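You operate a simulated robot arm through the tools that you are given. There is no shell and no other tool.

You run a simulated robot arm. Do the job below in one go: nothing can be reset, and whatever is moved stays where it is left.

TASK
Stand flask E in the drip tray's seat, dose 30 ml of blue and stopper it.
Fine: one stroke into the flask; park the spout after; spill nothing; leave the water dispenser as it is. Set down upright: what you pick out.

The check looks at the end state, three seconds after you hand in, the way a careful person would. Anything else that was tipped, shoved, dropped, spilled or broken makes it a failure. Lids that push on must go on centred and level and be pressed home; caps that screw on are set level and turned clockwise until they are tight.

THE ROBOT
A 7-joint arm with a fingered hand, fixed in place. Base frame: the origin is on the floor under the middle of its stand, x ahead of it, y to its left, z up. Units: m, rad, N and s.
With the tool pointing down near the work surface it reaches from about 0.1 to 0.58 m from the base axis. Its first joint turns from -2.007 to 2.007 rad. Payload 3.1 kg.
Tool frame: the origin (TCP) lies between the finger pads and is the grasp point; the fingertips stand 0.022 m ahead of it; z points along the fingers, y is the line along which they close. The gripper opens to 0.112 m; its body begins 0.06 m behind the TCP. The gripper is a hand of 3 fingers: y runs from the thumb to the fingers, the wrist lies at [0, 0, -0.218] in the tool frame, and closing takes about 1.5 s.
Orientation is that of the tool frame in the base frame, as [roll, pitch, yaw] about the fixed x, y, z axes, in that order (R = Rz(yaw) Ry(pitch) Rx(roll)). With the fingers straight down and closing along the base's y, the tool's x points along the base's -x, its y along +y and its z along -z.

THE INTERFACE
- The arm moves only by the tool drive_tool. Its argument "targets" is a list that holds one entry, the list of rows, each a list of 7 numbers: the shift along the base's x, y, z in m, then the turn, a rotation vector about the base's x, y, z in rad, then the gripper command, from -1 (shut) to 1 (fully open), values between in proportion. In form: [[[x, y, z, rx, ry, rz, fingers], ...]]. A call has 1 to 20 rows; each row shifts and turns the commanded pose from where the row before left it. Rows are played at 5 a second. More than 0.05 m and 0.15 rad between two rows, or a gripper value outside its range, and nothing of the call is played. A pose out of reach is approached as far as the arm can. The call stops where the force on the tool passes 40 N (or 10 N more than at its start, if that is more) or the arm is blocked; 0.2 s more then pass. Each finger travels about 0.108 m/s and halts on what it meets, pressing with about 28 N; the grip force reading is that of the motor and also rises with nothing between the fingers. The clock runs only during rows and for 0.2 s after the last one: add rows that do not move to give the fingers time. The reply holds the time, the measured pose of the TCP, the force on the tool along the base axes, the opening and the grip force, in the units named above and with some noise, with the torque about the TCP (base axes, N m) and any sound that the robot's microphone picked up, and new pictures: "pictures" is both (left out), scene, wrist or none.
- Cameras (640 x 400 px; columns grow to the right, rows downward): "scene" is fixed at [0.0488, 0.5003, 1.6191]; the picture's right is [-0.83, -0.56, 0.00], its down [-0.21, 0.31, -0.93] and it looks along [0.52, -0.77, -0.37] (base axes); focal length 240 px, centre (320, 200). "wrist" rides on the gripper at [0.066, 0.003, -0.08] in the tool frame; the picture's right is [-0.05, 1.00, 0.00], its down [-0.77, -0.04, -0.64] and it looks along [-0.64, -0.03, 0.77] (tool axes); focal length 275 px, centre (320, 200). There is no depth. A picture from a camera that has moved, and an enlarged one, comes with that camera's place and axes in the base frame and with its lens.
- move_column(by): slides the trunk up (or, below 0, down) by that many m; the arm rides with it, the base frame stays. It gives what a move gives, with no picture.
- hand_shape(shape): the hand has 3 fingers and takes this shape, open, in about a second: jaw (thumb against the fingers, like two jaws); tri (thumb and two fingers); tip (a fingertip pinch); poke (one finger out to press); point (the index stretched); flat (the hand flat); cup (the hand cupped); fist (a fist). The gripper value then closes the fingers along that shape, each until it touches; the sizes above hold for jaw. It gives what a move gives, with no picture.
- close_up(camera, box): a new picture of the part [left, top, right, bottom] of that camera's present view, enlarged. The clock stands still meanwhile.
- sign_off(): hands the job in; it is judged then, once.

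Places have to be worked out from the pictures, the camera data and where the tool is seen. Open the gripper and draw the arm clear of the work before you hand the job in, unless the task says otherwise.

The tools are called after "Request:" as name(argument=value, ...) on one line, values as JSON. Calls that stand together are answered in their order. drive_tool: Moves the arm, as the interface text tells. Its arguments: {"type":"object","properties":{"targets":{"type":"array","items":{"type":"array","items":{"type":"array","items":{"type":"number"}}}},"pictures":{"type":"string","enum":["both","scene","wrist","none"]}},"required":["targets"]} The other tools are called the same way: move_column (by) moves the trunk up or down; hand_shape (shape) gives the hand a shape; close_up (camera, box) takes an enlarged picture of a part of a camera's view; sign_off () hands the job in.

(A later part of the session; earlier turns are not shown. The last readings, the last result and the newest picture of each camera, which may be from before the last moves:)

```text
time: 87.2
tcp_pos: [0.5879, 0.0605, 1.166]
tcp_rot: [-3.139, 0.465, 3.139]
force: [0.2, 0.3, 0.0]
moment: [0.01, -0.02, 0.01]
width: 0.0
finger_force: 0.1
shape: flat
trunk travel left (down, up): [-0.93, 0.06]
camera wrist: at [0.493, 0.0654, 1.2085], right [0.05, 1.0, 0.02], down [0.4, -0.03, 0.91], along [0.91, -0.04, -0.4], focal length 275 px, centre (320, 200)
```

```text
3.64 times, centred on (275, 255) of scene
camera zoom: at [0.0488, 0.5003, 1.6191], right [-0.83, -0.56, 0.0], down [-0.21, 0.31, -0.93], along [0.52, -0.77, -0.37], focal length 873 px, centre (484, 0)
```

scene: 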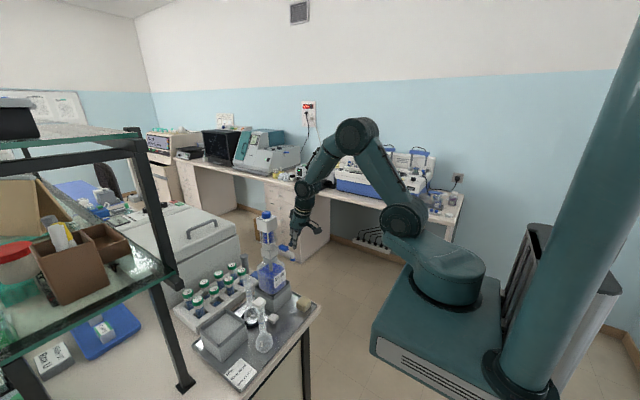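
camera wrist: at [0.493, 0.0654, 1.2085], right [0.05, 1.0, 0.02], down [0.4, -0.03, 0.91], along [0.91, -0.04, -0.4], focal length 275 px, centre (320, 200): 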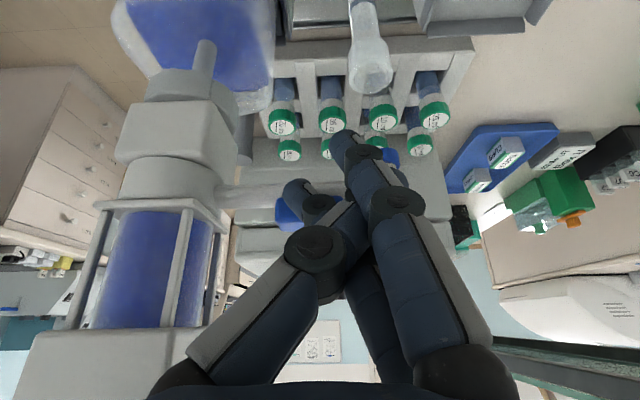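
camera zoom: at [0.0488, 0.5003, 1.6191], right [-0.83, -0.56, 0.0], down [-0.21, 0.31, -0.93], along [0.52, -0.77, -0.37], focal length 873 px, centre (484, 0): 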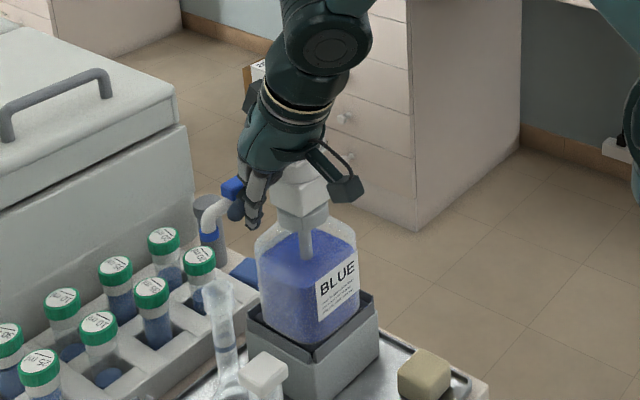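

The tip now appears vertically above the flask mouth in the scene view. I'll back the finger off in -x, rise, and check the alignment from the wrist camera as well.

Request:
drive_tool(targets=[[[-0.01, 0, 0, 0, 0, 0, 1], [-0.02, 0, 0.005, 0, 0, 0, 1], [-0.03, 0, 0.02, 0, 0, 0, 1], [-0.03, 0, 0.02, 0, 0, 0, 1], [-0.03, 0, 0.02, 0, 0, 0, 1], [0, 0, 0, 0, 0, 0, 1]]], pictures="both")

Request:
close_up(camera="wrist", box=[200, 0, 440, 180])

Request:
close_up(camera="scene", box=[230, 230, 290, 310])

```text
time: 88.6
tcp_pos: [0.4752, 0.0635, 1.2246]
tcp_rot: [-3.137, 0.458, 3.137]
force: [0.0, 0.4, 0.1]
moment: [0.02, -0.01, -0.01]
width: 0.0
finger_force: 0.0
shape: flat
out of reach, approached as far as the arm can: row 5
trunk travel left (down, up): [-0.93, 0.06]
camera wrist: at [0.3799, 0.0685, 1.268], right [0.05, 1.0, 0.02], down [0.41, -0.03, 0.91], along [0.91, -0.04, -0.41], focal length 275 px, centre (320, 200)
```

scene: 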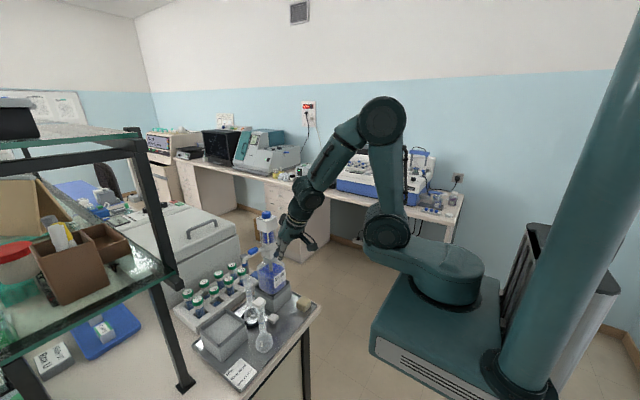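
wrist: 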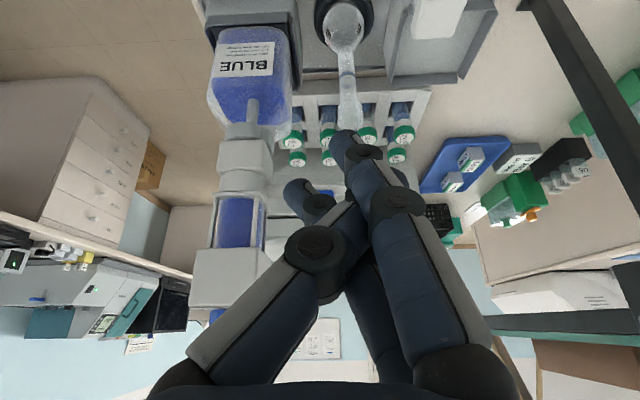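

```text
2.22 times, centred on (320, 90) of wrist
camera zoom: at [0.3799, 0.0685, 1.268], right [0.05, 1.0, 0.02], down [0.41, -0.03, 0.91], along [0.91, -0.04, -0.41], focal length 612 px, centre (320, 444)
```

zoom: 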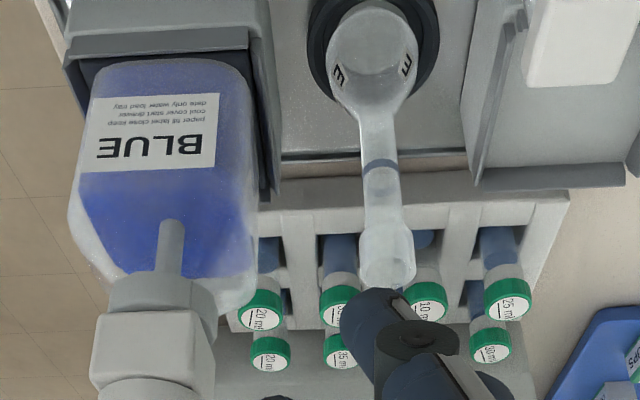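

```text
5.00 times, centred on (260, 270) of scene
camera zoom: at [0.0488, 0.5003, 1.6191], right [-0.83, -0.56, 0.0], down [-0.21, 0.31, -0.93], along [0.52, -0.77, -0.37], focal length 1201 px, centre (620, -150)
```

zoom: 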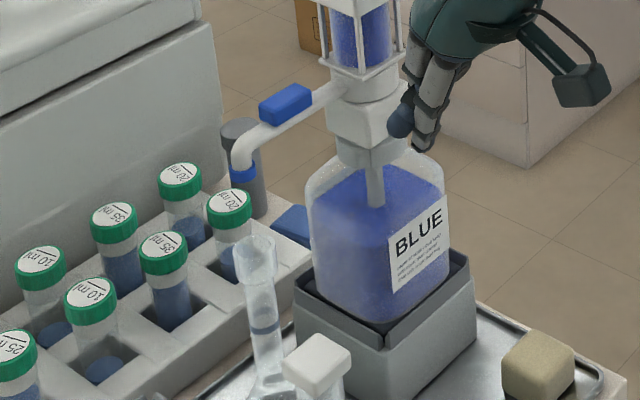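

From the scene camera the tip is within ~2 mm of the mouth's plumb line. I'll reopen the hand to jaw and restore the tilt to get an unobstructed wrist view of the tip over the mouth.

Request:
hand_shape(shape="jaw")

Request:
drive_tool(targets=[[[0, 0, 0.02, 0, 0.09, 0, 1], [0, 0.01, 0.02, 0, 0.09, 0, 1], [-0.02, 0.01, 0.02, 0, 0, 0, 1], [-0.02, 0.01, 0.0, 0, 0, 0, 1], [0, 0, 0, 0, 0, 0, 1]]], pictures="wrist")

Request:
close_up(camera="wrist", box=[240, 40, 400, 160])

```text
time: 89.5
tcp_pos: [0.4736, 0.0636, 1.2261]
tcp_rot: [-3.138, 0.464, 3.139]
force: [0.4, 0.6, 0.4]
moment: [-0.05, 0.0, -0.03]
width: 0.1121
finger_force: 0.0
shape: jaw
trunk travel left (down, up): [-0.93, 0.06]
```

```text
time: 90.7
tcp_pos: [0.4337, 0.0931, 1.286]
tcp_rot: [-3.138, 0.285, 3.139]
force: [0.6, -0.1, 0.2]
moment: [-0.02, -0.01, 0.02]
width: 0.112
finger_force: 0.1
shape: jaw
trunk travel left (down, up): [-0.93, 0.06]
camera wrist: at [0.3483, 0.0967, 1.3458], right [0.05, 1.0, 0.01], down [0.56, -0.03, 0.83], along [0.83, -0.04, -0.56], focal length 275 px, centre (320, 200)
```

wrist: 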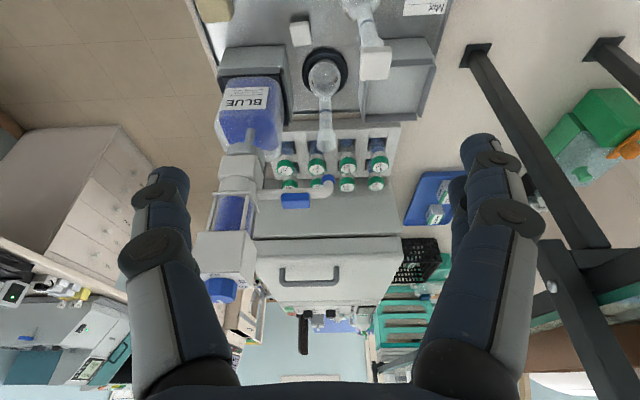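

```text
3.33 times, centred on (320, 100) of wrist
camera zoom: at [0.3483, 0.0967, 1.3458], right [0.05, 1.0, 0.01], down [0.56, -0.03, 0.83], along [0.83, -0.04, -0.56], focal length 918 px, centre (320, 533)
```

zoom: 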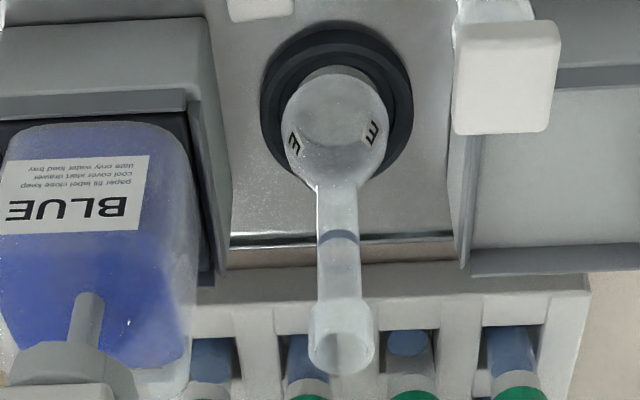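

Request:
close_up(camera="wrist", box=[250, 110, 390, 230])

Request:
close_up(camera="wrist", box=[180, 140, 360, 310])

```text
3.33 times, centred on (320, 170) of wrist
camera zoom: at [0.3483, 0.0967, 1.3458], right [0.05, 1.0, 0.01], down [0.56, -0.03, 0.83], along [0.83, -0.04, -0.56], focal length 918 px, centre (320, 300)
```

zoom: 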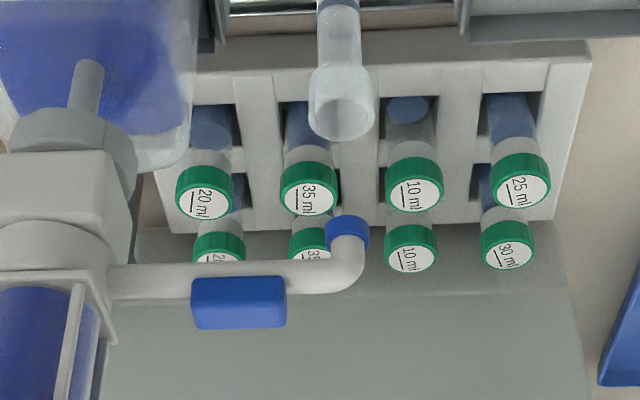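

```text
2.35 times, centred on (270, 225) of wrist
camera zoom: at [0.3483, 0.0967, 1.3458], right [0.05, 1.0, 0.01], down [0.56, -0.03, 0.83], along [0.83, -0.04, -0.56], focal length 648 px, centre (438, 141)
```

zoom: 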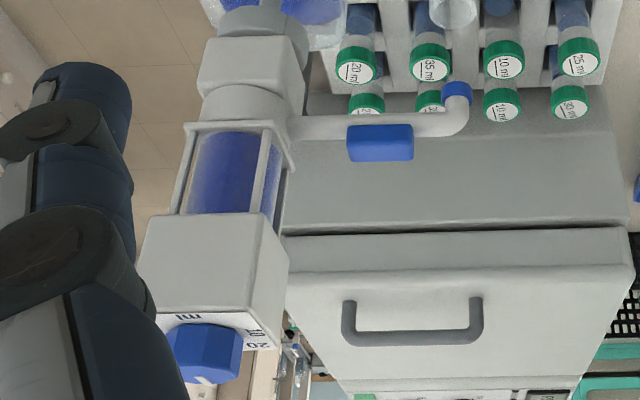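

Laterally (y) the tip is right over the mouth; in x I estimate it 2–4 mm too far. Zooming tighter in both cameras to measure precisely.

Request:
close_up(camera="wrist", box=[300, 125, 350, 180])

Request:
close_up(camera="scene", box=[235, 250, 265, 285])

```text
7.27 times, centred on (325, 152) of wrist
camera zoom: at [0.3483, 0.0967, 1.3458], right [0.05, 1.0, 0.01], down [0.56, -0.03, 0.83], along [0.83, -0.04, -0.56], focal length 2002 px, centre (284, 546)
```

zoom: 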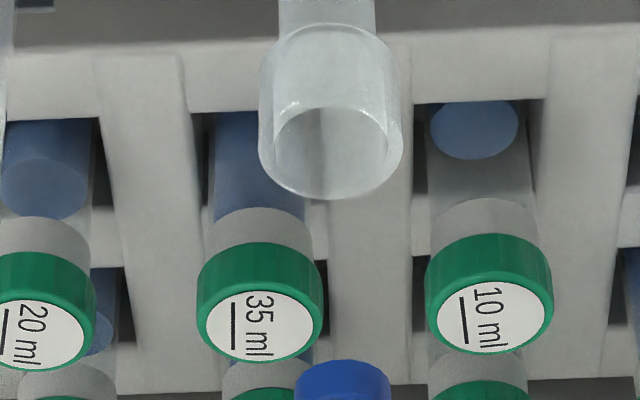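

```text
11.43 times, centred on (250, 268) of scene
camera zoom: at [0.0488, 0.5003, 1.6191], right [-0.83, -0.56, 0.0], down [-0.21, 0.31, -0.93], along [0.52, -0.77, -0.37], focal length 2745 px, centre (1120, -571)
```

zoom: 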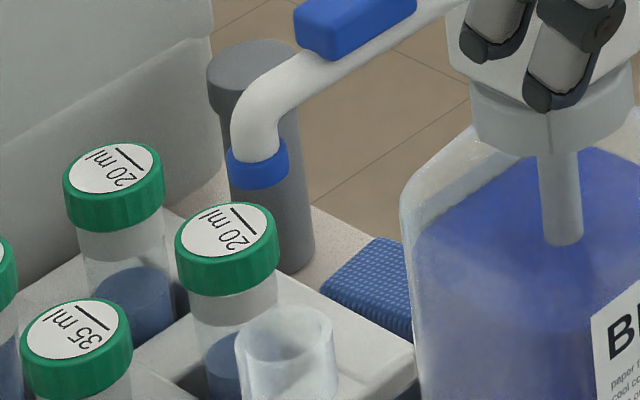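

Measured tightly, the tip is within about 1–1.5 mm of the mouth's axis – good. Now I go above the dispenser head with the open jaw to prepare the stroke.

Request:
drive_tool(targets=[[[0.0, 0, 0.03, 0, 0, 0, 0.6], [0.0, -0.01, 0.03, 0, 0, 0, 0.5], [0.03, -0.02, 0.02, 0, 0, 0, 0.43], [0.03, -0.02, 0.0, 0, 0, 0, 0.43], [0.03, -0.02, 0.0, 0, 0, 0, 0.43], [0.03, -0.02, 0.0, 0, 0, 0, 0.43], [0.03, -0.0175, 0.0, 0, 0, 0, 0.43], [0.025, 0, 0.0, 0, 0, 0, 0.43], [0, 0, 0, 0, 0, 0, 0.43]]], pictures="both")

Request:
close_up(camera="wrist", box=[220, 20, 420, 170])

Request:
close_up(camera="scene", box=[235, 160, 315, 270])

```text
time: 92.7
tcp_pos: [0.6092, -0.0158, 1.3663]
tcp_rot: [-3.137, 0.286, 3.141]
force: [-0.4, -1.1, -0.4]
moment: [0.0, 0.02, -0.02]
width: 0.0803
finger_force: 0.0
shape: jaw
trunk travel left (down, up): [-0.93, 0.06]
camera wrist: at [0.5233, -0.0109, 1.4257], right [0.05, 1.0, 0.01], down [0.56, -0.03, 0.83], along [0.83, -0.04, -0.56], focal length 275 px, centre (320, 200)
```

scene: 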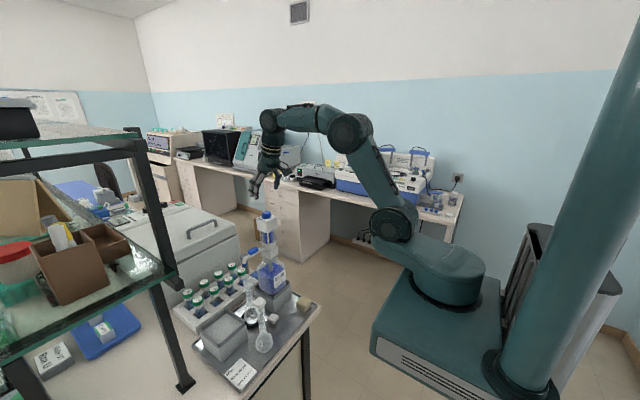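
wrist: 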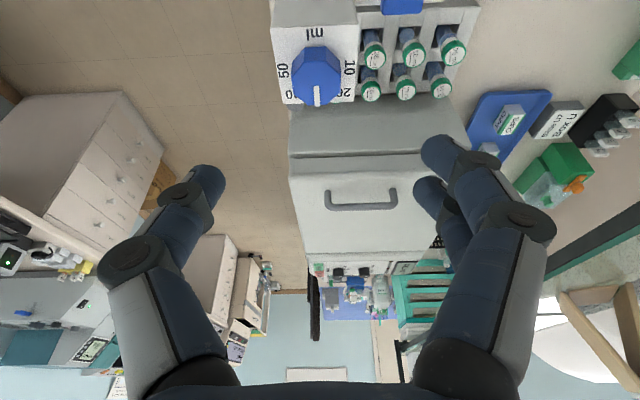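

```text
2.67 times, centred on (320, 95) of wrist
camera zoom: at [0.5233, -0.0109, 1.4257], right [0.05, 1.0, 0.01], down [0.56, -0.03, 0.83], along [0.83, -0.04, -0.56], focal length 734 px, centre (320, 480)
```

zoom: 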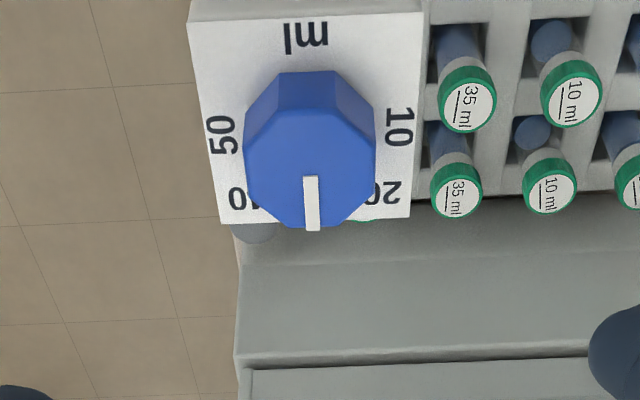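

```text
3.64 times, centred on (275, 215) of scene
camera zoom: at [0.0488, 0.5003, 1.6191], right [-0.83, -0.56, 0.0], down [-0.21, 0.31, -0.93], along [0.52, -0.77, -0.37], focal length 873 px, centre (484, 146)
```

zoom: 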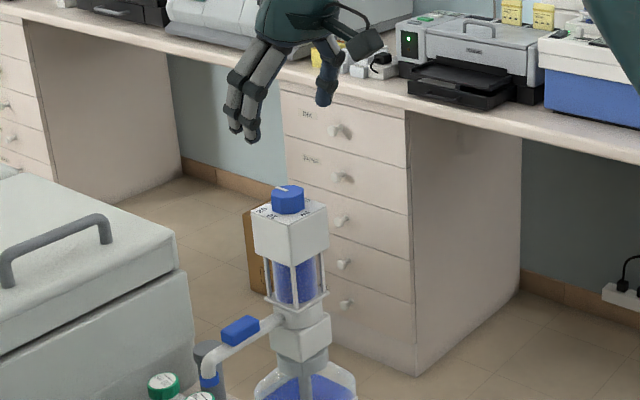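

Dial confirmed at 30 (mark exactly along the face's +x axis). Descending around the head, stopping to check centring.

Request:
drive_tool(targets=[[[0.007, 0.0, -0.02, 0, 0, 0, 0.43], [0, 0, -0.025, 0, 0, 0, 0.43], [0, 0, -0.025, 0, 0, 0, 0.43], [0, 0, -0.02, 0, 0, 0, 0.43], [0, 0, -0.022, 0, 0, 0, 0.43], [0, 0, 0, 0, 0, 0, 0.43]]], pictures="wrist")

Request:
close_up(camera="wrist", box=[200, 60, 440, 240])

Request:
close_up(camera="scene", box=[240, 180, 310, 260])

```text
time: 94.1
tcp_pos: [0.6162, -0.0137, 1.255]
tcp_rot: [-3.137, 0.286, 3.14]
force: [0.6, 0.5, 0.1]
moment: [0.02, -0.02, -0.04]
width: 0.0804
finger_force: 0.1
shape: jaw
trunk travel left (down, up): [-0.93, 0.06]
camera wrist: at [0.5301, -0.0096, 1.314], right [0.05, 1.0, 0.01], down [0.56, -0.03, 0.83], along [0.83, -0.04, -0.56], focal length 275 px, centre (320, 200)
```

wrist: 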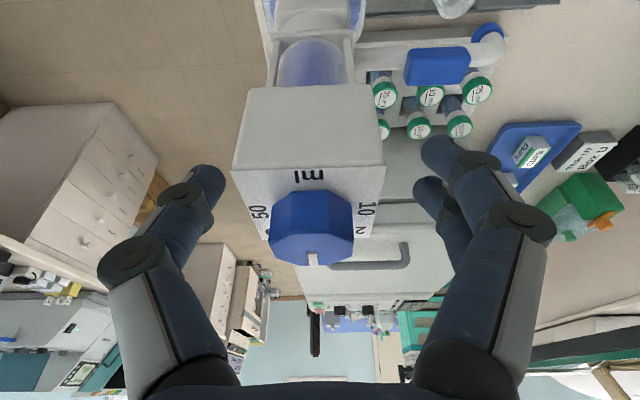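

```text
2.22 times, centred on (320, 150) of wrist
camera zoom: at [0.5301, -0.0096, 1.314], right [0.05, 1.0, 0.01], down [0.56, -0.03, 0.83], along [0.83, -0.04, -0.56], focal length 612 px, centre (320, 311)
```

zoom: 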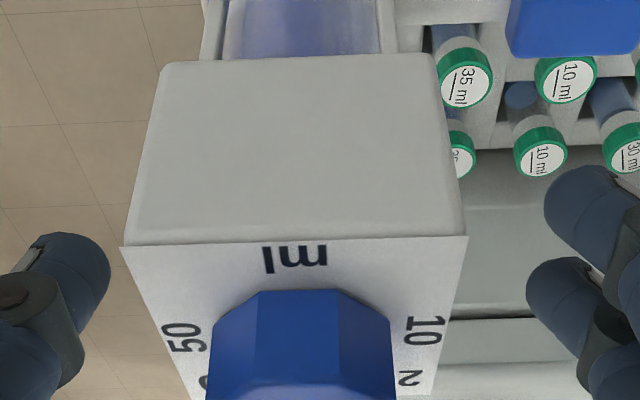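

```text
5.00 times, centred on (275, 220) of scene
camera zoom: at [0.0488, 0.5003, 1.6191], right [-0.83, -0.56, 0.0], down [-0.21, 0.31, -0.93], along [0.52, -0.77, -0.37], focal length 1201 px, centre (545, 100)
```

zoom: 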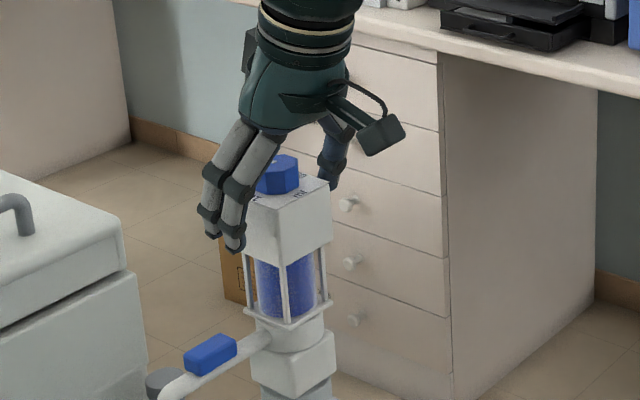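

The head is between the fingers with a ~2 mm offset; shifting and closing on its sides.

Request:
drive_tool(targets=[[[0, -0.002, 0, 0, 0, 0, 0.3], [0, 0, 0, 0, 0, 0, 0.1], [0, 0, 0, 0, 0, 0, -0.05], [0, 0, 0, 0, 0, 0, -0.3], [0, 0, 0, 0, 0, 0, -0.4], [0, 0, 0, 0, 0, 0, -0.4]]], pictures="wrist")

Request:
close_up(camera="wrist", box=[200, 60, 440, 240])

Request:
close_up(camera="scene", box=[240, 180, 310, 280])

```text
time: 95.5
tcp_pos: [0.6154, -0.0174, 1.2551]
tcp_rot: [-3.135, 0.284, 3.138]
force: [0.3, 0.2, 0.4]
moment: [0.01, 0.0, -0.03]
width: 0.0453
finger_force: 28.7
shape: jaw
trunk travel left (down, up): [-0.93, 0.06]
camera wrist: at [0.5305, -0.0123, 1.3142], right [0.05, 1.0, 0.01], down [0.56, -0.03, 0.83], along [0.83, -0.04, -0.56], focal length 275 px, centre (320, 200)
```

wrist: 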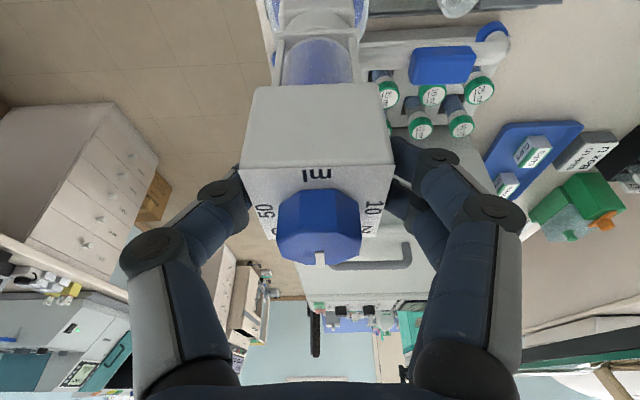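

```text
2.22 times, centred on (320, 150) of wrist
camera zoom: at [0.5305, -0.0123, 1.3142], right [0.05, 1.0, 0.01], down [0.56, -0.03, 0.83], along [0.83, -0.04, -0.56], focal length 612 px, centre (320, 311)
```

zoom: 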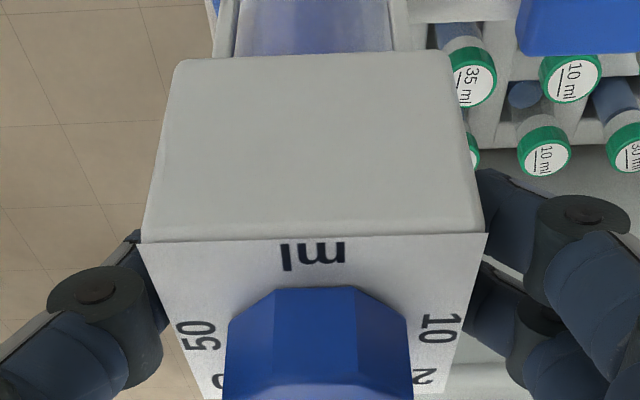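

```text
4.00 times, centred on (275, 230) of scene
camera zoom: at [0.0488, 0.5003, 1.6191], right [-0.83, -0.56, 0.0], down [-0.21, 0.31, -0.93], along [0.52, -0.77, -0.37], focal length 961 px, centre (500, 80)
```

zoom: 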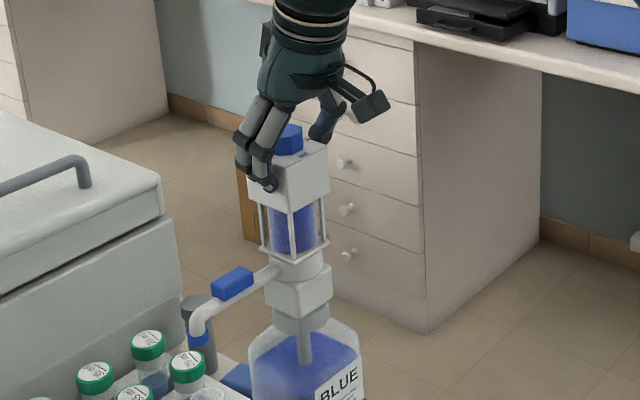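

The head is gripped on its sides. Testing a gentle lift of 4 mm while reading the force.

Request:
drive_tool(targets=[[[0, 0, 0.001, 0, 0, 0, -0.4], [0, 0, 0.001, 0, 0, 0, -0.4], [0, 0, 0, 0, 0, 0, -0.4]]], pictures="none")

Request:
drive_tool(targets=[[[0, 0, 0.001, 0, 0, 0, -0.4], [0, 0, 0.001, 0, 0, 0, -0.4], [0, 0, 0, 0, 0, 0, -0.4]]], pictures="none")

Request:
close_up(camera="scene", box=[240, 180, 310, 280])

```text
time: 96.3
tcp_pos: [0.6164, -0.0168, 1.2564]
tcp_rot: [-3.137, 0.282, 3.139]
force: [-0.3, 1.1, -0.6]
moment: [0.02, 0.03, 0.02]
width: 0.0454
finger_force: 28.2
shape: jaw
trunk travel left (down, up): [-0.93, 0.06]
```

```text
time: 97.1
tcp_pos: [0.6173, -0.0188, 1.2576]
tcp_rot: [-3.136, 0.284, 3.138]
force: [-0.5, 0.0, 0.9]
moment: [0.08, 0.06, 0.01]
width: 0.0456
finger_force: 27.9
shape: jaw
trunk travel left (down, up): [-0.93, 0.06]
```

```text
4.00 times, centred on (275, 230) of scene
camera zoom: at [0.0488, 0.5003, 1.6191], right [-0.83, -0.56, 0.0], down [-0.21, 0.31, -0.93], along [0.52, -0.77, -0.37], focal length 961 px, centre (500, 80)
```

zoom: 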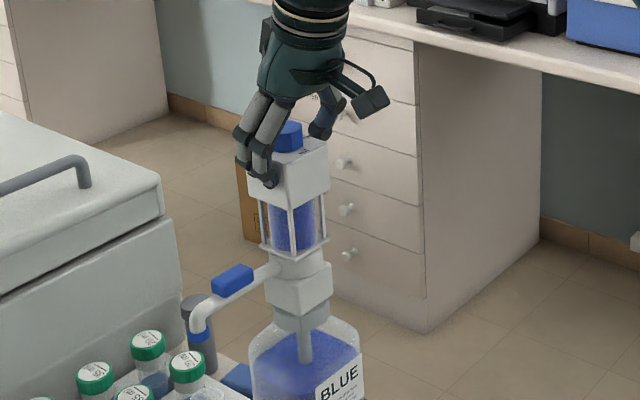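

Force stays near zero. Zooming on the head/cylinder gap to see what moved.

Request:
close_up(camera="scene", box=[255, 200, 300, 260])

Request:
close_up(camera="wrist", box=[200, 0, 440, 180])

```text
6.67 times, centred on (278, 230) of scene
camera zoom: at [0.0488, 0.5003, 1.6191], right [-0.83, -0.56, 0.0], down [-0.21, 0.31, -0.93], along [0.52, -0.77, -0.37], focal length 1601 px, centre (603, 0)
```

zoom: 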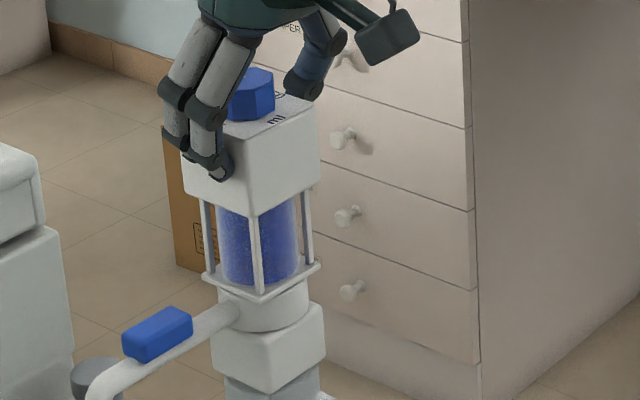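

```text
2.22 times, centred on (320, 90) of wrist
camera zoom: at [0.5318, -0.0138, 1.3171], right [0.05, 1.0, 0.01], down [0.56, -0.03, 0.83], along [0.83, -0.04, -0.56], focal length 612 px, centre (320, 444)
```

zoom: 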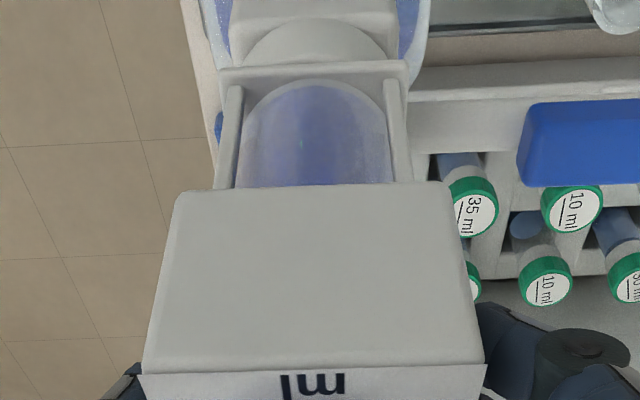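

The head rose ~3 mm relative to the frame with practically no force, so this is a lift-to-fill, press-to-dispense head. Continuing the lift slowly toward the dial's stop.

Request:
drive_tool(targets=[[[0, 0, 0.002, 0, 0, 0, -0.5], [0, 0, 0.002, 0, 0, 0, -0.5], [0, 0, 0.002, 0, 0, 0, -0.5], [0, 0, 0.002, 0, 0, 0, -0.5], [0, 0, 0, 0, 0, 0, -0.5]]], pictures="none")

Request:
close_up(camera="scene", box=[255, 200, 300, 260])

```text
time: 98.3
tcp_pos: [0.6194, -0.0185, 1.2659]
tcp_rot: [-3.136, 0.285, 3.139]
force: [0.0, 0.1, -10.2]
moment: [0.1, 0.07, 0.0]
width: 0.0455
finger_force: 28.3
shape: jaw
trunk travel left (down, up): [-0.93, 0.06]
```

```text
6.67 times, centred on (278, 230) of scene
camera zoom: at [0.0488, 0.5003, 1.6191], right [-0.83, -0.56, 0.0], down [-0.21, 0.31, -0.93], along [0.52, -0.77, -0.37], focal length 1601 px, centre (603, 0)
```

zoom: 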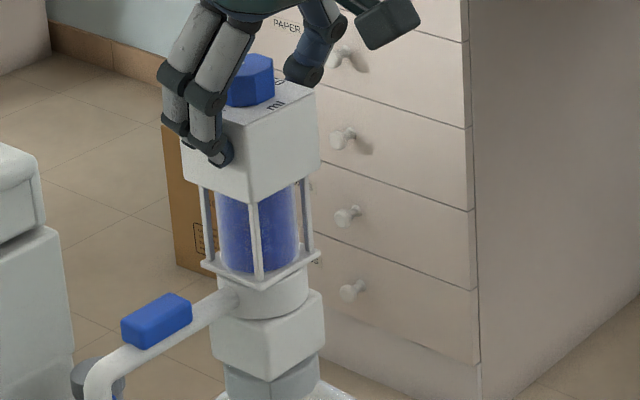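

The whole dispenser is being raised (plate moved up with the head, 10 N) – so the head does not lift. Lowering right back down to where I started.

Request:
drive_tool(targets=[[[0, 0, -0.002, 0, 0, 0, -0.4], [0, 0, -0.002, 0, 0, 0, -0.4], [0, 0, -0.002, 0, 0, 0, -0.4], [0, 0, -0.002, 0, 0, 0, -0.4], [0, 0, -0.002, 0, 0, 0, -0.4], [0, 0, 0, 0, 0, 0, -0.4]]], pictures="none")

Request:
close_up(camera="scene", box=[255, 200, 300, 260])

Request:
close_up(camera="scene", box=[240, 250, 300, 320])

```text
time: 99.7
tcp_pos: [0.6186, -0.0176, 1.256]
tcp_rot: [-3.136, 0.285, 3.14]
force: [-1.2, 1.4, -7.0]
moment: [0.06, 0.03, 0.02]
width: 0.0454
finger_force: 27.5
shape: jaw
trunk travel left (down, up): [-0.93, 0.06]
```

```text
6.67 times, centred on (278, 230) of scene
camera zoom: at [0.0488, 0.5003, 1.6191], right [-0.83, -0.56, 0.0], down [-0.21, 0.31, -0.93], along [0.52, -0.77, -0.37], focal length 1601 px, centre (603, 0)
```

zoom: 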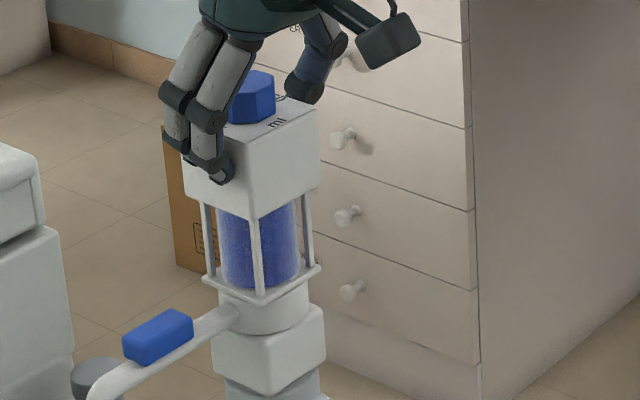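

```text
5.71 times, centred on (270, 285) of scene
camera zoom: at [0.0488, 0.5003, 1.6191], right [-0.83, -0.56, 0.0], down [-0.21, 0.31, -0.93], along [0.52, -0.77, -0.37], focal length 1372 px, centre (606, -286)
```

zoom: 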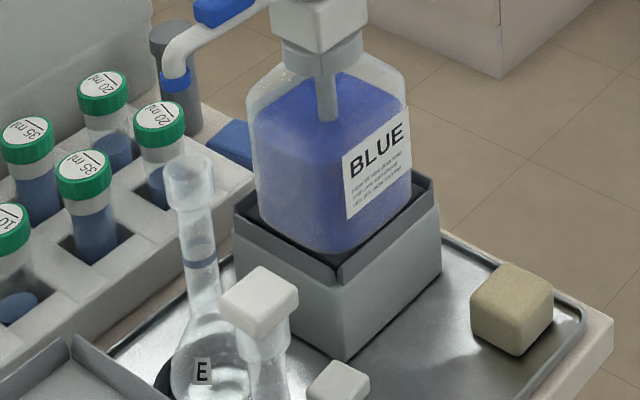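

The head-to-plate gap never changed, so the unit simply rose and came back; spout still plumb over the mouth. Lowering the last 2 mm to take the load off.

Request:
drive_tool(targets=[[[0, 0, -0.001, 0, 0, 0, -0.4], [0, 0, 0, 0, 0, 0, -0.4]]], pictures="none")

Request:
drive_tool(targets=[[[0, 0, -0.001, 0, 0, 0, -0.4], [0, 0, 0, 0, 0, 0, -0.4]]], pictures="none")

Request:
close_up(camera="scene", box=[240, 250, 300, 320])

Request:
close_up(camera="scene", box=[255, 200, 300, 260])

```text
time: 100.3
tcp_pos: [0.6157, -0.0187, 1.2559]
tcp_rot: [-3.138, 0.287, 3.139]
force: [-1.7, 1.7, -3.2]
moment: [0.05, 0.04, 0.03]
width: 0.0456
finger_force: 27.5
shape: jaw
trunk travel left (down, up): [-0.93, 0.06]
```

```text
time: 100.9
tcp_pos: [0.6151, -0.0175, 1.2548]
tcp_rot: [-3.136, 0.286, 3.139]
force: [0.3, 2.3, 0.8]
moment: [0.04, 0.0, 0.03]
width: 0.0455
finger_force: 28.9
shape: jaw
trunk travel left (down, up): [-0.93, 0.06]
```

```text
5.71 times, centred on (270, 285) of scene
camera zoom: at [0.0488, 0.5003, 1.6191], right [-0.83, -0.56, 0.0], down [-0.21, 0.31, -0.93], along [0.52, -0.77, -0.37], focal length 1372 px, centre (606, -286)
```

zoom: 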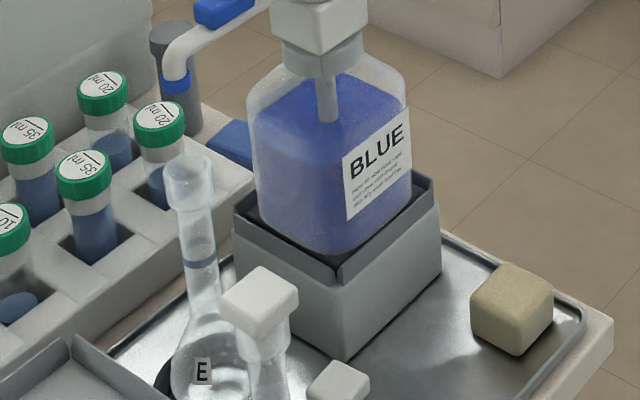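

```text
6.67 times, centred on (278, 230) of scene
camera zoom: at [0.0488, 0.5003, 1.6191], right [-0.83, -0.56, 0.0], down [-0.21, 0.31, -0.93], along [0.52, -0.77, -0.37], focal length 1601 px, centre (603, 0)
```

zoom: 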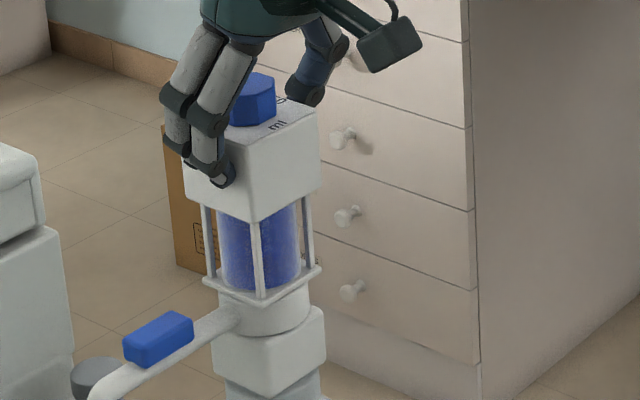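

Everything is seated again and the tip is still plumb over the mouth. Now pressing the head down gently, 3 mm in 1 mm steps, watching force.

Request:
drive_tool(targets=[[[0, 0, -0.001, 0, 0, 0, -0.5], [0, 0, -0.001, 0, 0, 0, -0.5], [0, 0, -0.001, 0, 0, 0, -0.5], [0, 0, 0, 0, 0, 0, -0.5]]], pictures="none")

Request:
close_up(camera="scene", box=[255, 200, 300, 260])

Request:
close_up(camera="scene", box=[235, 250, 275, 330])

```text
time: 101.9
tcp_pos: [0.6151, -0.0182, 1.251]
tcp_rot: [-3.137, 0.286, 3.139]
force: [2.2, 2.8, 4.1]
moment: [0.07, -0.09, 0.01]
width: 0.0456
finger_force: 27.7
shape: jaw
trunk travel left (down, up): [-0.93, 0.06]
```

```text
6.67 times, centred on (278, 230) of scene
camera zoom: at [0.0488, 0.5003, 1.6191], right [-0.83, -0.56, 0.0], down [-0.21, 0.31, -0.93], along [0.52, -0.77, -0.37], focal length 1601 px, centre (603, 0)
```

zoom: 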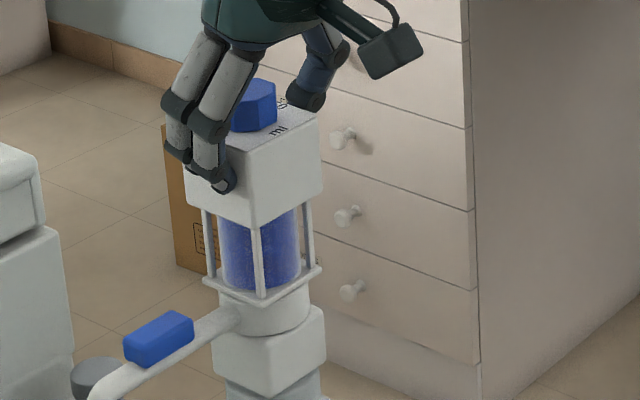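

```text
5.00 times, centred on (255, 290) of scene
camera zoom: at [0.0488, 0.5003, 1.6191], right [-0.83, -0.56, 0.0], down [-0.21, 0.31, -0.93], along [0.52, -0.77, -0.37], focal length 1201 px, centre (645, -250)
```

zoom: 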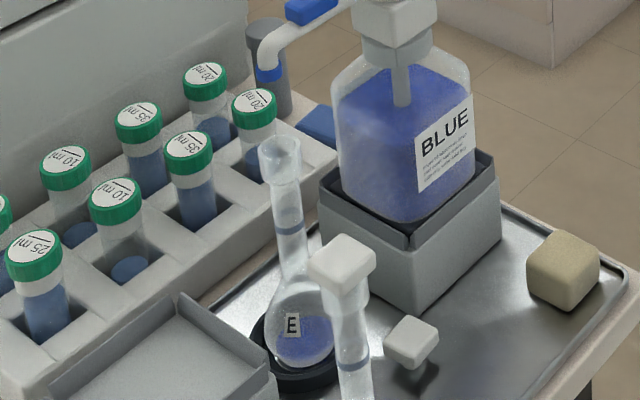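

Pressing works: the head has gone down ~3–4 mm with 4 N and blue is collecting in flask E. Continuing the same stroke smoothly.

Request:
drive_tool(targets=[[[0, 0, -0.0015, 0, 0, 0, -0.5], [0, 0, -0.0015, 0, 0, 0, -0.5], [0, 0, -0.0015, 0, 0, 0, -0.5], [0, 0, -0.0015, 0, 0, 0, -0.5], [0, 0, -0.0015, 0, 0, 0, -0.5], [0, 0, -0.0015, 0, 0, 0, -0.5]]], pictures="none")

Request:
close_up(camera="scene", box=[240, 200, 300, 330])

```text
time: 103.3
tcp_pos: [0.6151, -0.0172, 1.243]
tcp_rot: [-3.135, 0.287, 3.14]
force: [1.8, 3.3, 5.5]
moment: [0.07, -0.06, 0.02]
width: 0.0455
finger_force: 28.3
shape: jaw
trunk travel left (down, up): [-0.93, 0.06]
heard: click
```

```text
3.08 times, centred on (270, 265) of scene
camera zoom: at [0.0488, 0.5003, 1.6191], right [-0.83, -0.56, 0.0], down [-0.21, 0.31, -0.93], along [0.52, -0.77, -0.37], focal length 739 px, centre (474, 0)
```

zoom: 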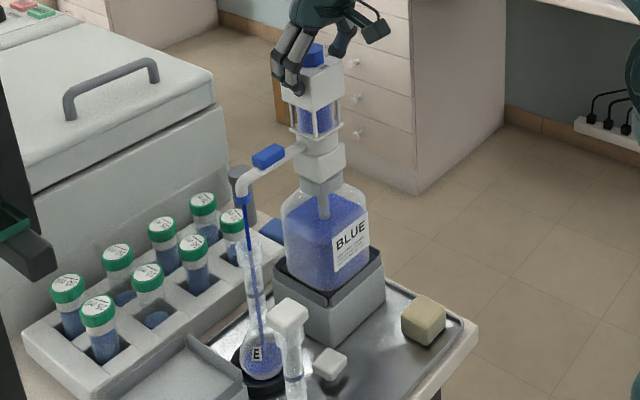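

A stream is falling cleanly into the flask and a click was heard. Checking gap and level before pressing further.

Request:
close_up(camera="scene", box=[255, 200, 300, 260])

Request:
close_up(camera="scene", box=[240, 250, 270, 330])

Request:
drive_tool(targets=[[[0, 0, -0.001, 0, 0, 0, -0.5], [0, 0, 0, 0, 0, 0, -0.5]]], pictures="none")

```text
6.67 times, centred on (278, 230) of scene
camera zoom: at [0.0488, 0.5003, 1.6191], right [-0.83, -0.56, 0.0], down [-0.21, 0.31, -0.93], along [0.52, -0.77, -0.37], focal length 1601 px, centre (603, 0)
```

zoom: 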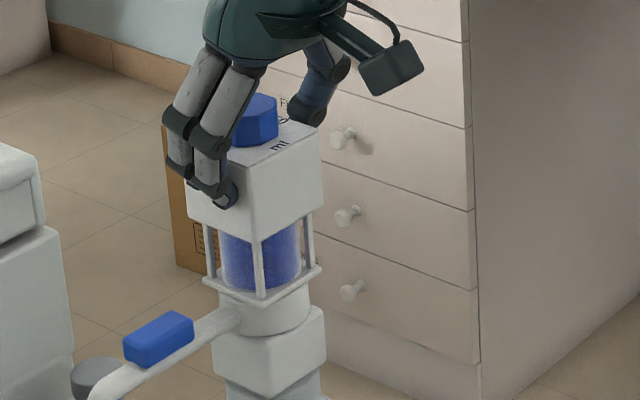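

```text
5.00 times, centred on (255, 290) of scene
camera zoom: at [0.0488, 0.5003, 1.6191], right [-0.83, -0.56, 0.0], down [-0.21, 0.31, -0.93], along [0.52, -0.77, -0.37], focal length 1201 px, centre (645, -250)
```

zoom: 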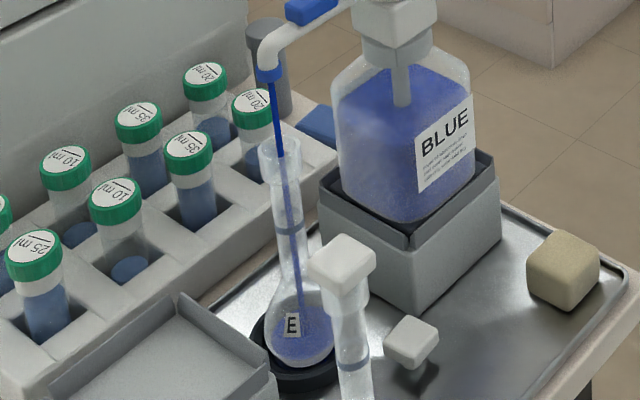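

```text
time: 103.9
tcp_pos: [0.6162, -0.0178, 1.2415]
tcp_rot: [-3.136, 0.286, 3.141]
force: [3.0, 2.7, 4.5]
moment: [0.05, -0.05, 0.03]
width: 0.0456
finger_force: 28.4
shape: jaw
trunk travel left (down, up): [-0.93, 0.06]
```

The stream falls centrally into the mouth and the force is still only 4–5 N, so the stroke is not at its stop yet. Continuing to press smoothly.

Request:
drive_tool(targets=[[[0, 0, -0.0015, 0, 0, 0, -0.5], [0, 0, -0.0015, 0, 0, 0, -0.5], [0, 0, -0.0015, 0, 0, 0, -0.5], [0, 0, -0.0015, 0, 0, 0, -0.5]]], pictures="none")

Request:
close_up(camera="scene", box=[255, 200, 300, 260])

Request:
close_up(camera="scene", box=[240, 250, 270, 330])

```text
time: 104.9
tcp_pos: [0.6155, -0.0173, 1.236]
tcp_rot: [-3.138, 0.286, 3.139]
force: [2.5, 1.5, 6.2]
moment: [0.06, -0.04, 0.01]
width: 0.0454
finger_force: 27.5
shape: jaw
trunk travel left (down, up): [-0.93, 0.06]
```

```text
6.67 times, centred on (278, 230) of scene
camera zoom: at [0.0488, 0.5003, 1.6191], right [-0.83, -0.56, 0.0], down [-0.21, 0.31, -0.93], along [0.52, -0.77, -0.37], focal length 1601 px, centre (603, 0)
```

zoom: 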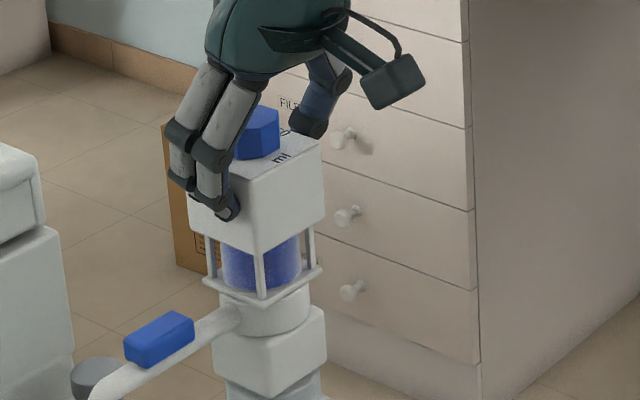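

```text
5.00 times, centred on (255, 290) of scene
camera zoom: at [0.0488, 0.5003, 1.6191], right [-0.83, -0.56, 0.0], down [-0.21, 0.31, -0.93], along [0.52, -0.77, -0.37], focal length 1201 px, centre (645, -250)
```

zoom: 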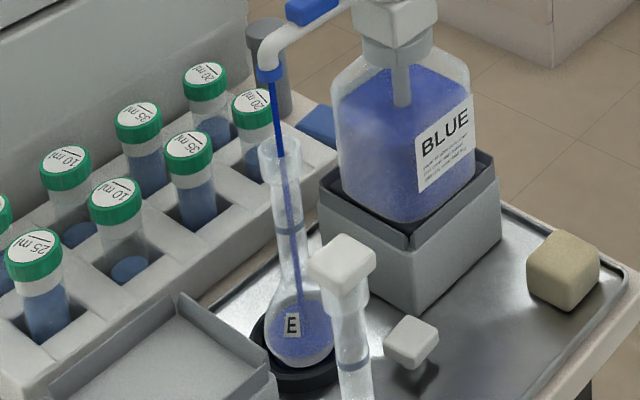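

18 mm of stroke so far, the stream is still running cleanly. Continuing.

Request:
drive_tool(targets=[[[0, 0, -0.0015, 0, 0, 0, -0.5], [0, 0, -0.0015, 0, 0, 0, -0.5], [0, 0, -0.0015, 0, 0, 0, -0.5], [0, 0, -0.0015, 0, 0, 0, -0.5]]], pictures="none")

Request:
close_up(camera="scene", box=[255, 200, 300, 260])

Request:
close_up(camera="scene", box=[240, 250, 270, 330])

```text
time: 105.9
tcp_pos: [0.6157, -0.0189, 1.2311]
tcp_rot: [-3.136, 0.286, 3.139]
force: [3.1, 0.9, 6.7]
moment: [0.01, -0.07, 0.04]
width: 0.0452
finger_force: 28.2
shape: jaw
trunk travel left (down, up): [-0.93, 0.06]
```

```text
6.67 times, centred on (278, 230) of scene
camera zoom: at [0.0488, 0.5003, 1.6191], right [-0.83, -0.56, 0.0], down [-0.21, 0.31, -0.93], along [0.52, -0.77, -0.37], focal length 1601 px, centre (603, 0)
```

zoom: 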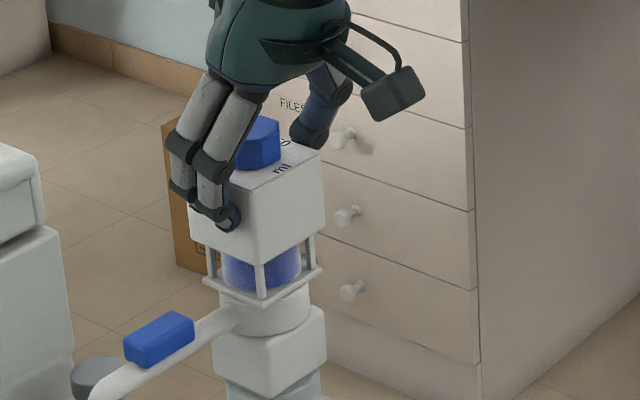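

```text
5.00 times, centred on (255, 290) of scene
camera zoom: at [0.0488, 0.5003, 1.6191], right [-0.83, -0.56, 0.0], down [-0.21, 0.31, -0.93], along [0.52, -0.77, -0.37], focal length 1201 px, centre (645, -250)
```

zoom: 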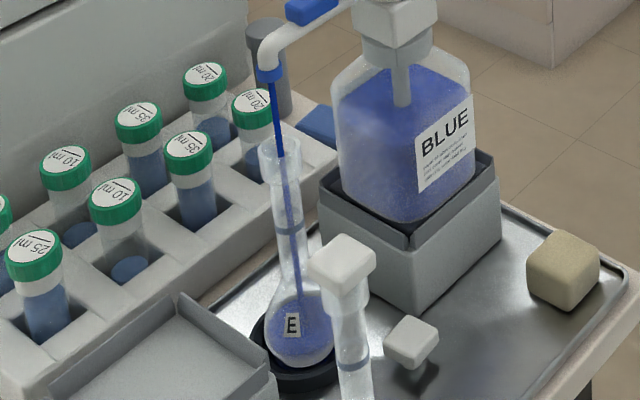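

About 24 mm of stroke with a slowly rising spring force (6.7 N). Continuing in 1 mm steps toward the stop.

Request:
drive_tool(targets=[[[0, 0, -0.001, 0, 0, 0, -0.5], [0, 0, -0.001, 0, 0, 0, -0.5], [0, 0, -0.001, 0, 0, 0, -0.5]]], pictures="none")

Request:
drive_tool(targets=[[[0, 0, -0.001, 0, 0, 0, -0.5], [0, 0, -0.001, 0, 0, 0, -0.5]]], pictures="none")

Request:
close_up(camera="scene", box=[255, 200, 300, 260])

Request:
close_up(camera="scene", box=[240, 250, 270, 330])

```text
time: 106.7
tcp_pos: [0.6149, -0.0175, 1.2287]
tcp_rot: [-3.137, 0.29, 3.139]
force: [3.8, 1.0, 14.6]
moment: [0.02, -0.12, 0.05]
width: 0.0455
finger_force: 28.5
shape: jaw
trunk travel left (down, up): [-0.93, 0.06]
```

```text
time: 107.3
tcp_pos: [0.6152, -0.016, 1.2262]
tcp_rot: [-3.135, 0.291, 3.141]
force: [5.5, 0.9, 24.6]
moment: [0.05, -0.17, 0.0]
width: 0.0456
finger_force: 28.6
shape: jaw
trunk travel left (down, up): [-0.93, 0.06]
```

```text
6.67 times, centred on (278, 230) of scene
camera zoom: at [0.0488, 0.5003, 1.6191], right [-0.83, -0.56, 0.0], down [-0.21, 0.31, -0.93], along [0.52, -0.77, -0.37], focal length 1601 px, centre (603, 0)
```

zoom: 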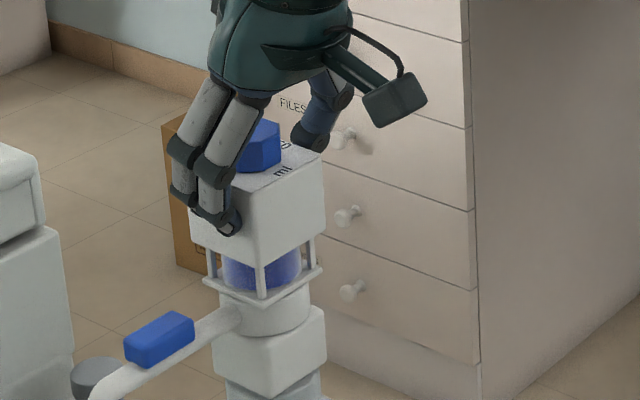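

```text
5.00 times, centred on (255, 290) of scene
camera zoom: at [0.0488, 0.5003, 1.6191], right [-0.83, -0.56, 0.0], down [-0.21, 0.31, -0.93], along [0.52, -0.77, -0.37], focal length 1201 px, centre (645, -250)
```

zoom: 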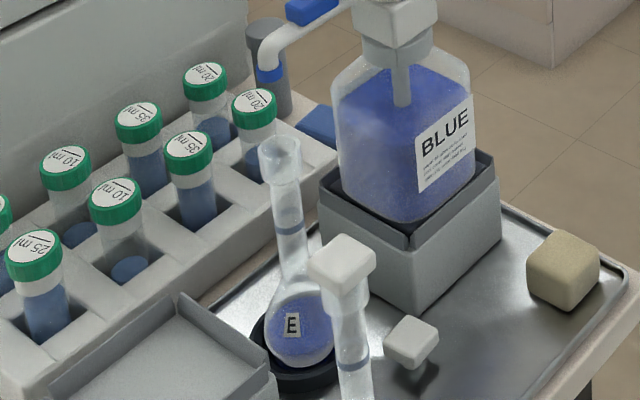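

The stop is reached: force jumped to ~25 N, the stream has ended and the level stands in the bulb – one full 30 ml stroke. Letting the head spring back up under control by the same 30 mm.

Request:
drive_tool(targets=[[[0, 0, 0.003, 0, 0, 0, -0.5], [0, 0, 0.003, 0, 0, 0, -0.5], [0, 0, 0.003, 0, 0, 0, -0.5], [0, 0, 0.003, 0, 0, 0, -0.5], [0, 0, 0.003, 0, 0, 0, -0.5], [0, 0, 0.003, 0, 0, 0, -0.5], [0, 0, 0.003, 0, 0, 0, -0.5], [0, 0, 0.003, 0, 0, 0, -0.5], [0, 0, 0.003, 0, 0, 0, -0.5], [0, 0, 0.0025, 0, 0, 0, -0.5], [0, 0, 0, 0, 0, 0, -0.5]]], pictures="none")

Request:
close_up(camera="scene", box=[255, 200, 300, 260])

Request:
close_up(camera="scene", box=[240, 250, 270, 330])

```text
time: 109.7
tcp_pos: [0.616, -0.0176, 1.2553]
tcp_rot: [-3.137, 0.286, 3.139]
force: [0.1, 2.9, 3.8]
moment: [0.06, -0.02, 0.05]
width: 0.0458
finger_force: 28.5
shape: jaw
trunk travel left (down, up): [-0.93, 0.06]
```

```text
6.67 times, centred on (278, 230) of scene
camera zoom: at [0.0488, 0.5003, 1.6191], right [-0.83, -0.56, 0.0], down [-0.21, 0.31, -0.93], along [0.52, -0.77, -0.37], focal length 1601 px, centre (603, 0)
```

zoom: 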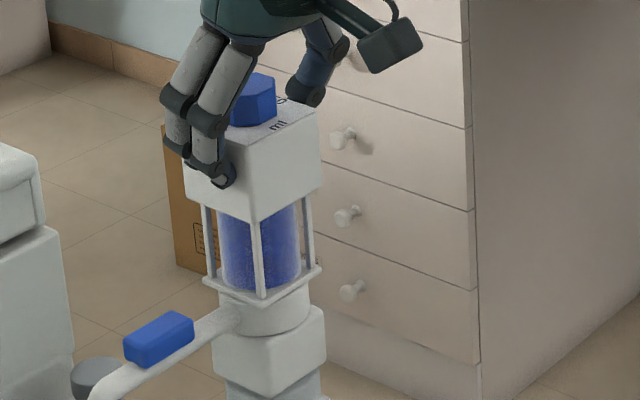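

```text
5.00 times, centred on (255, 290) of scene
camera zoom: at [0.0488, 0.5003, 1.6191], right [-0.83, -0.56, 0.0], down [-0.21, 0.31, -0.93], along [0.52, -0.77, -0.37], focal length 1201 px, centre (645, -250)
```

zoom: 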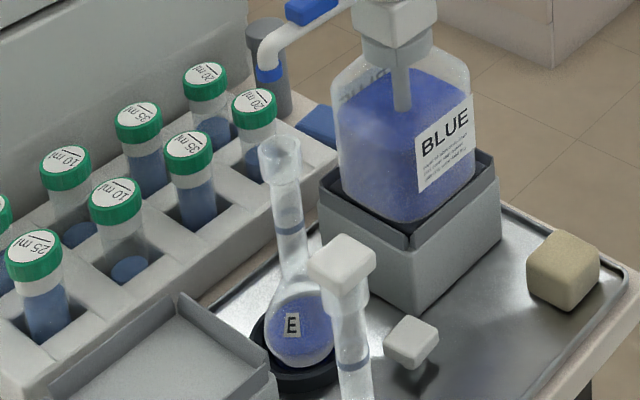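

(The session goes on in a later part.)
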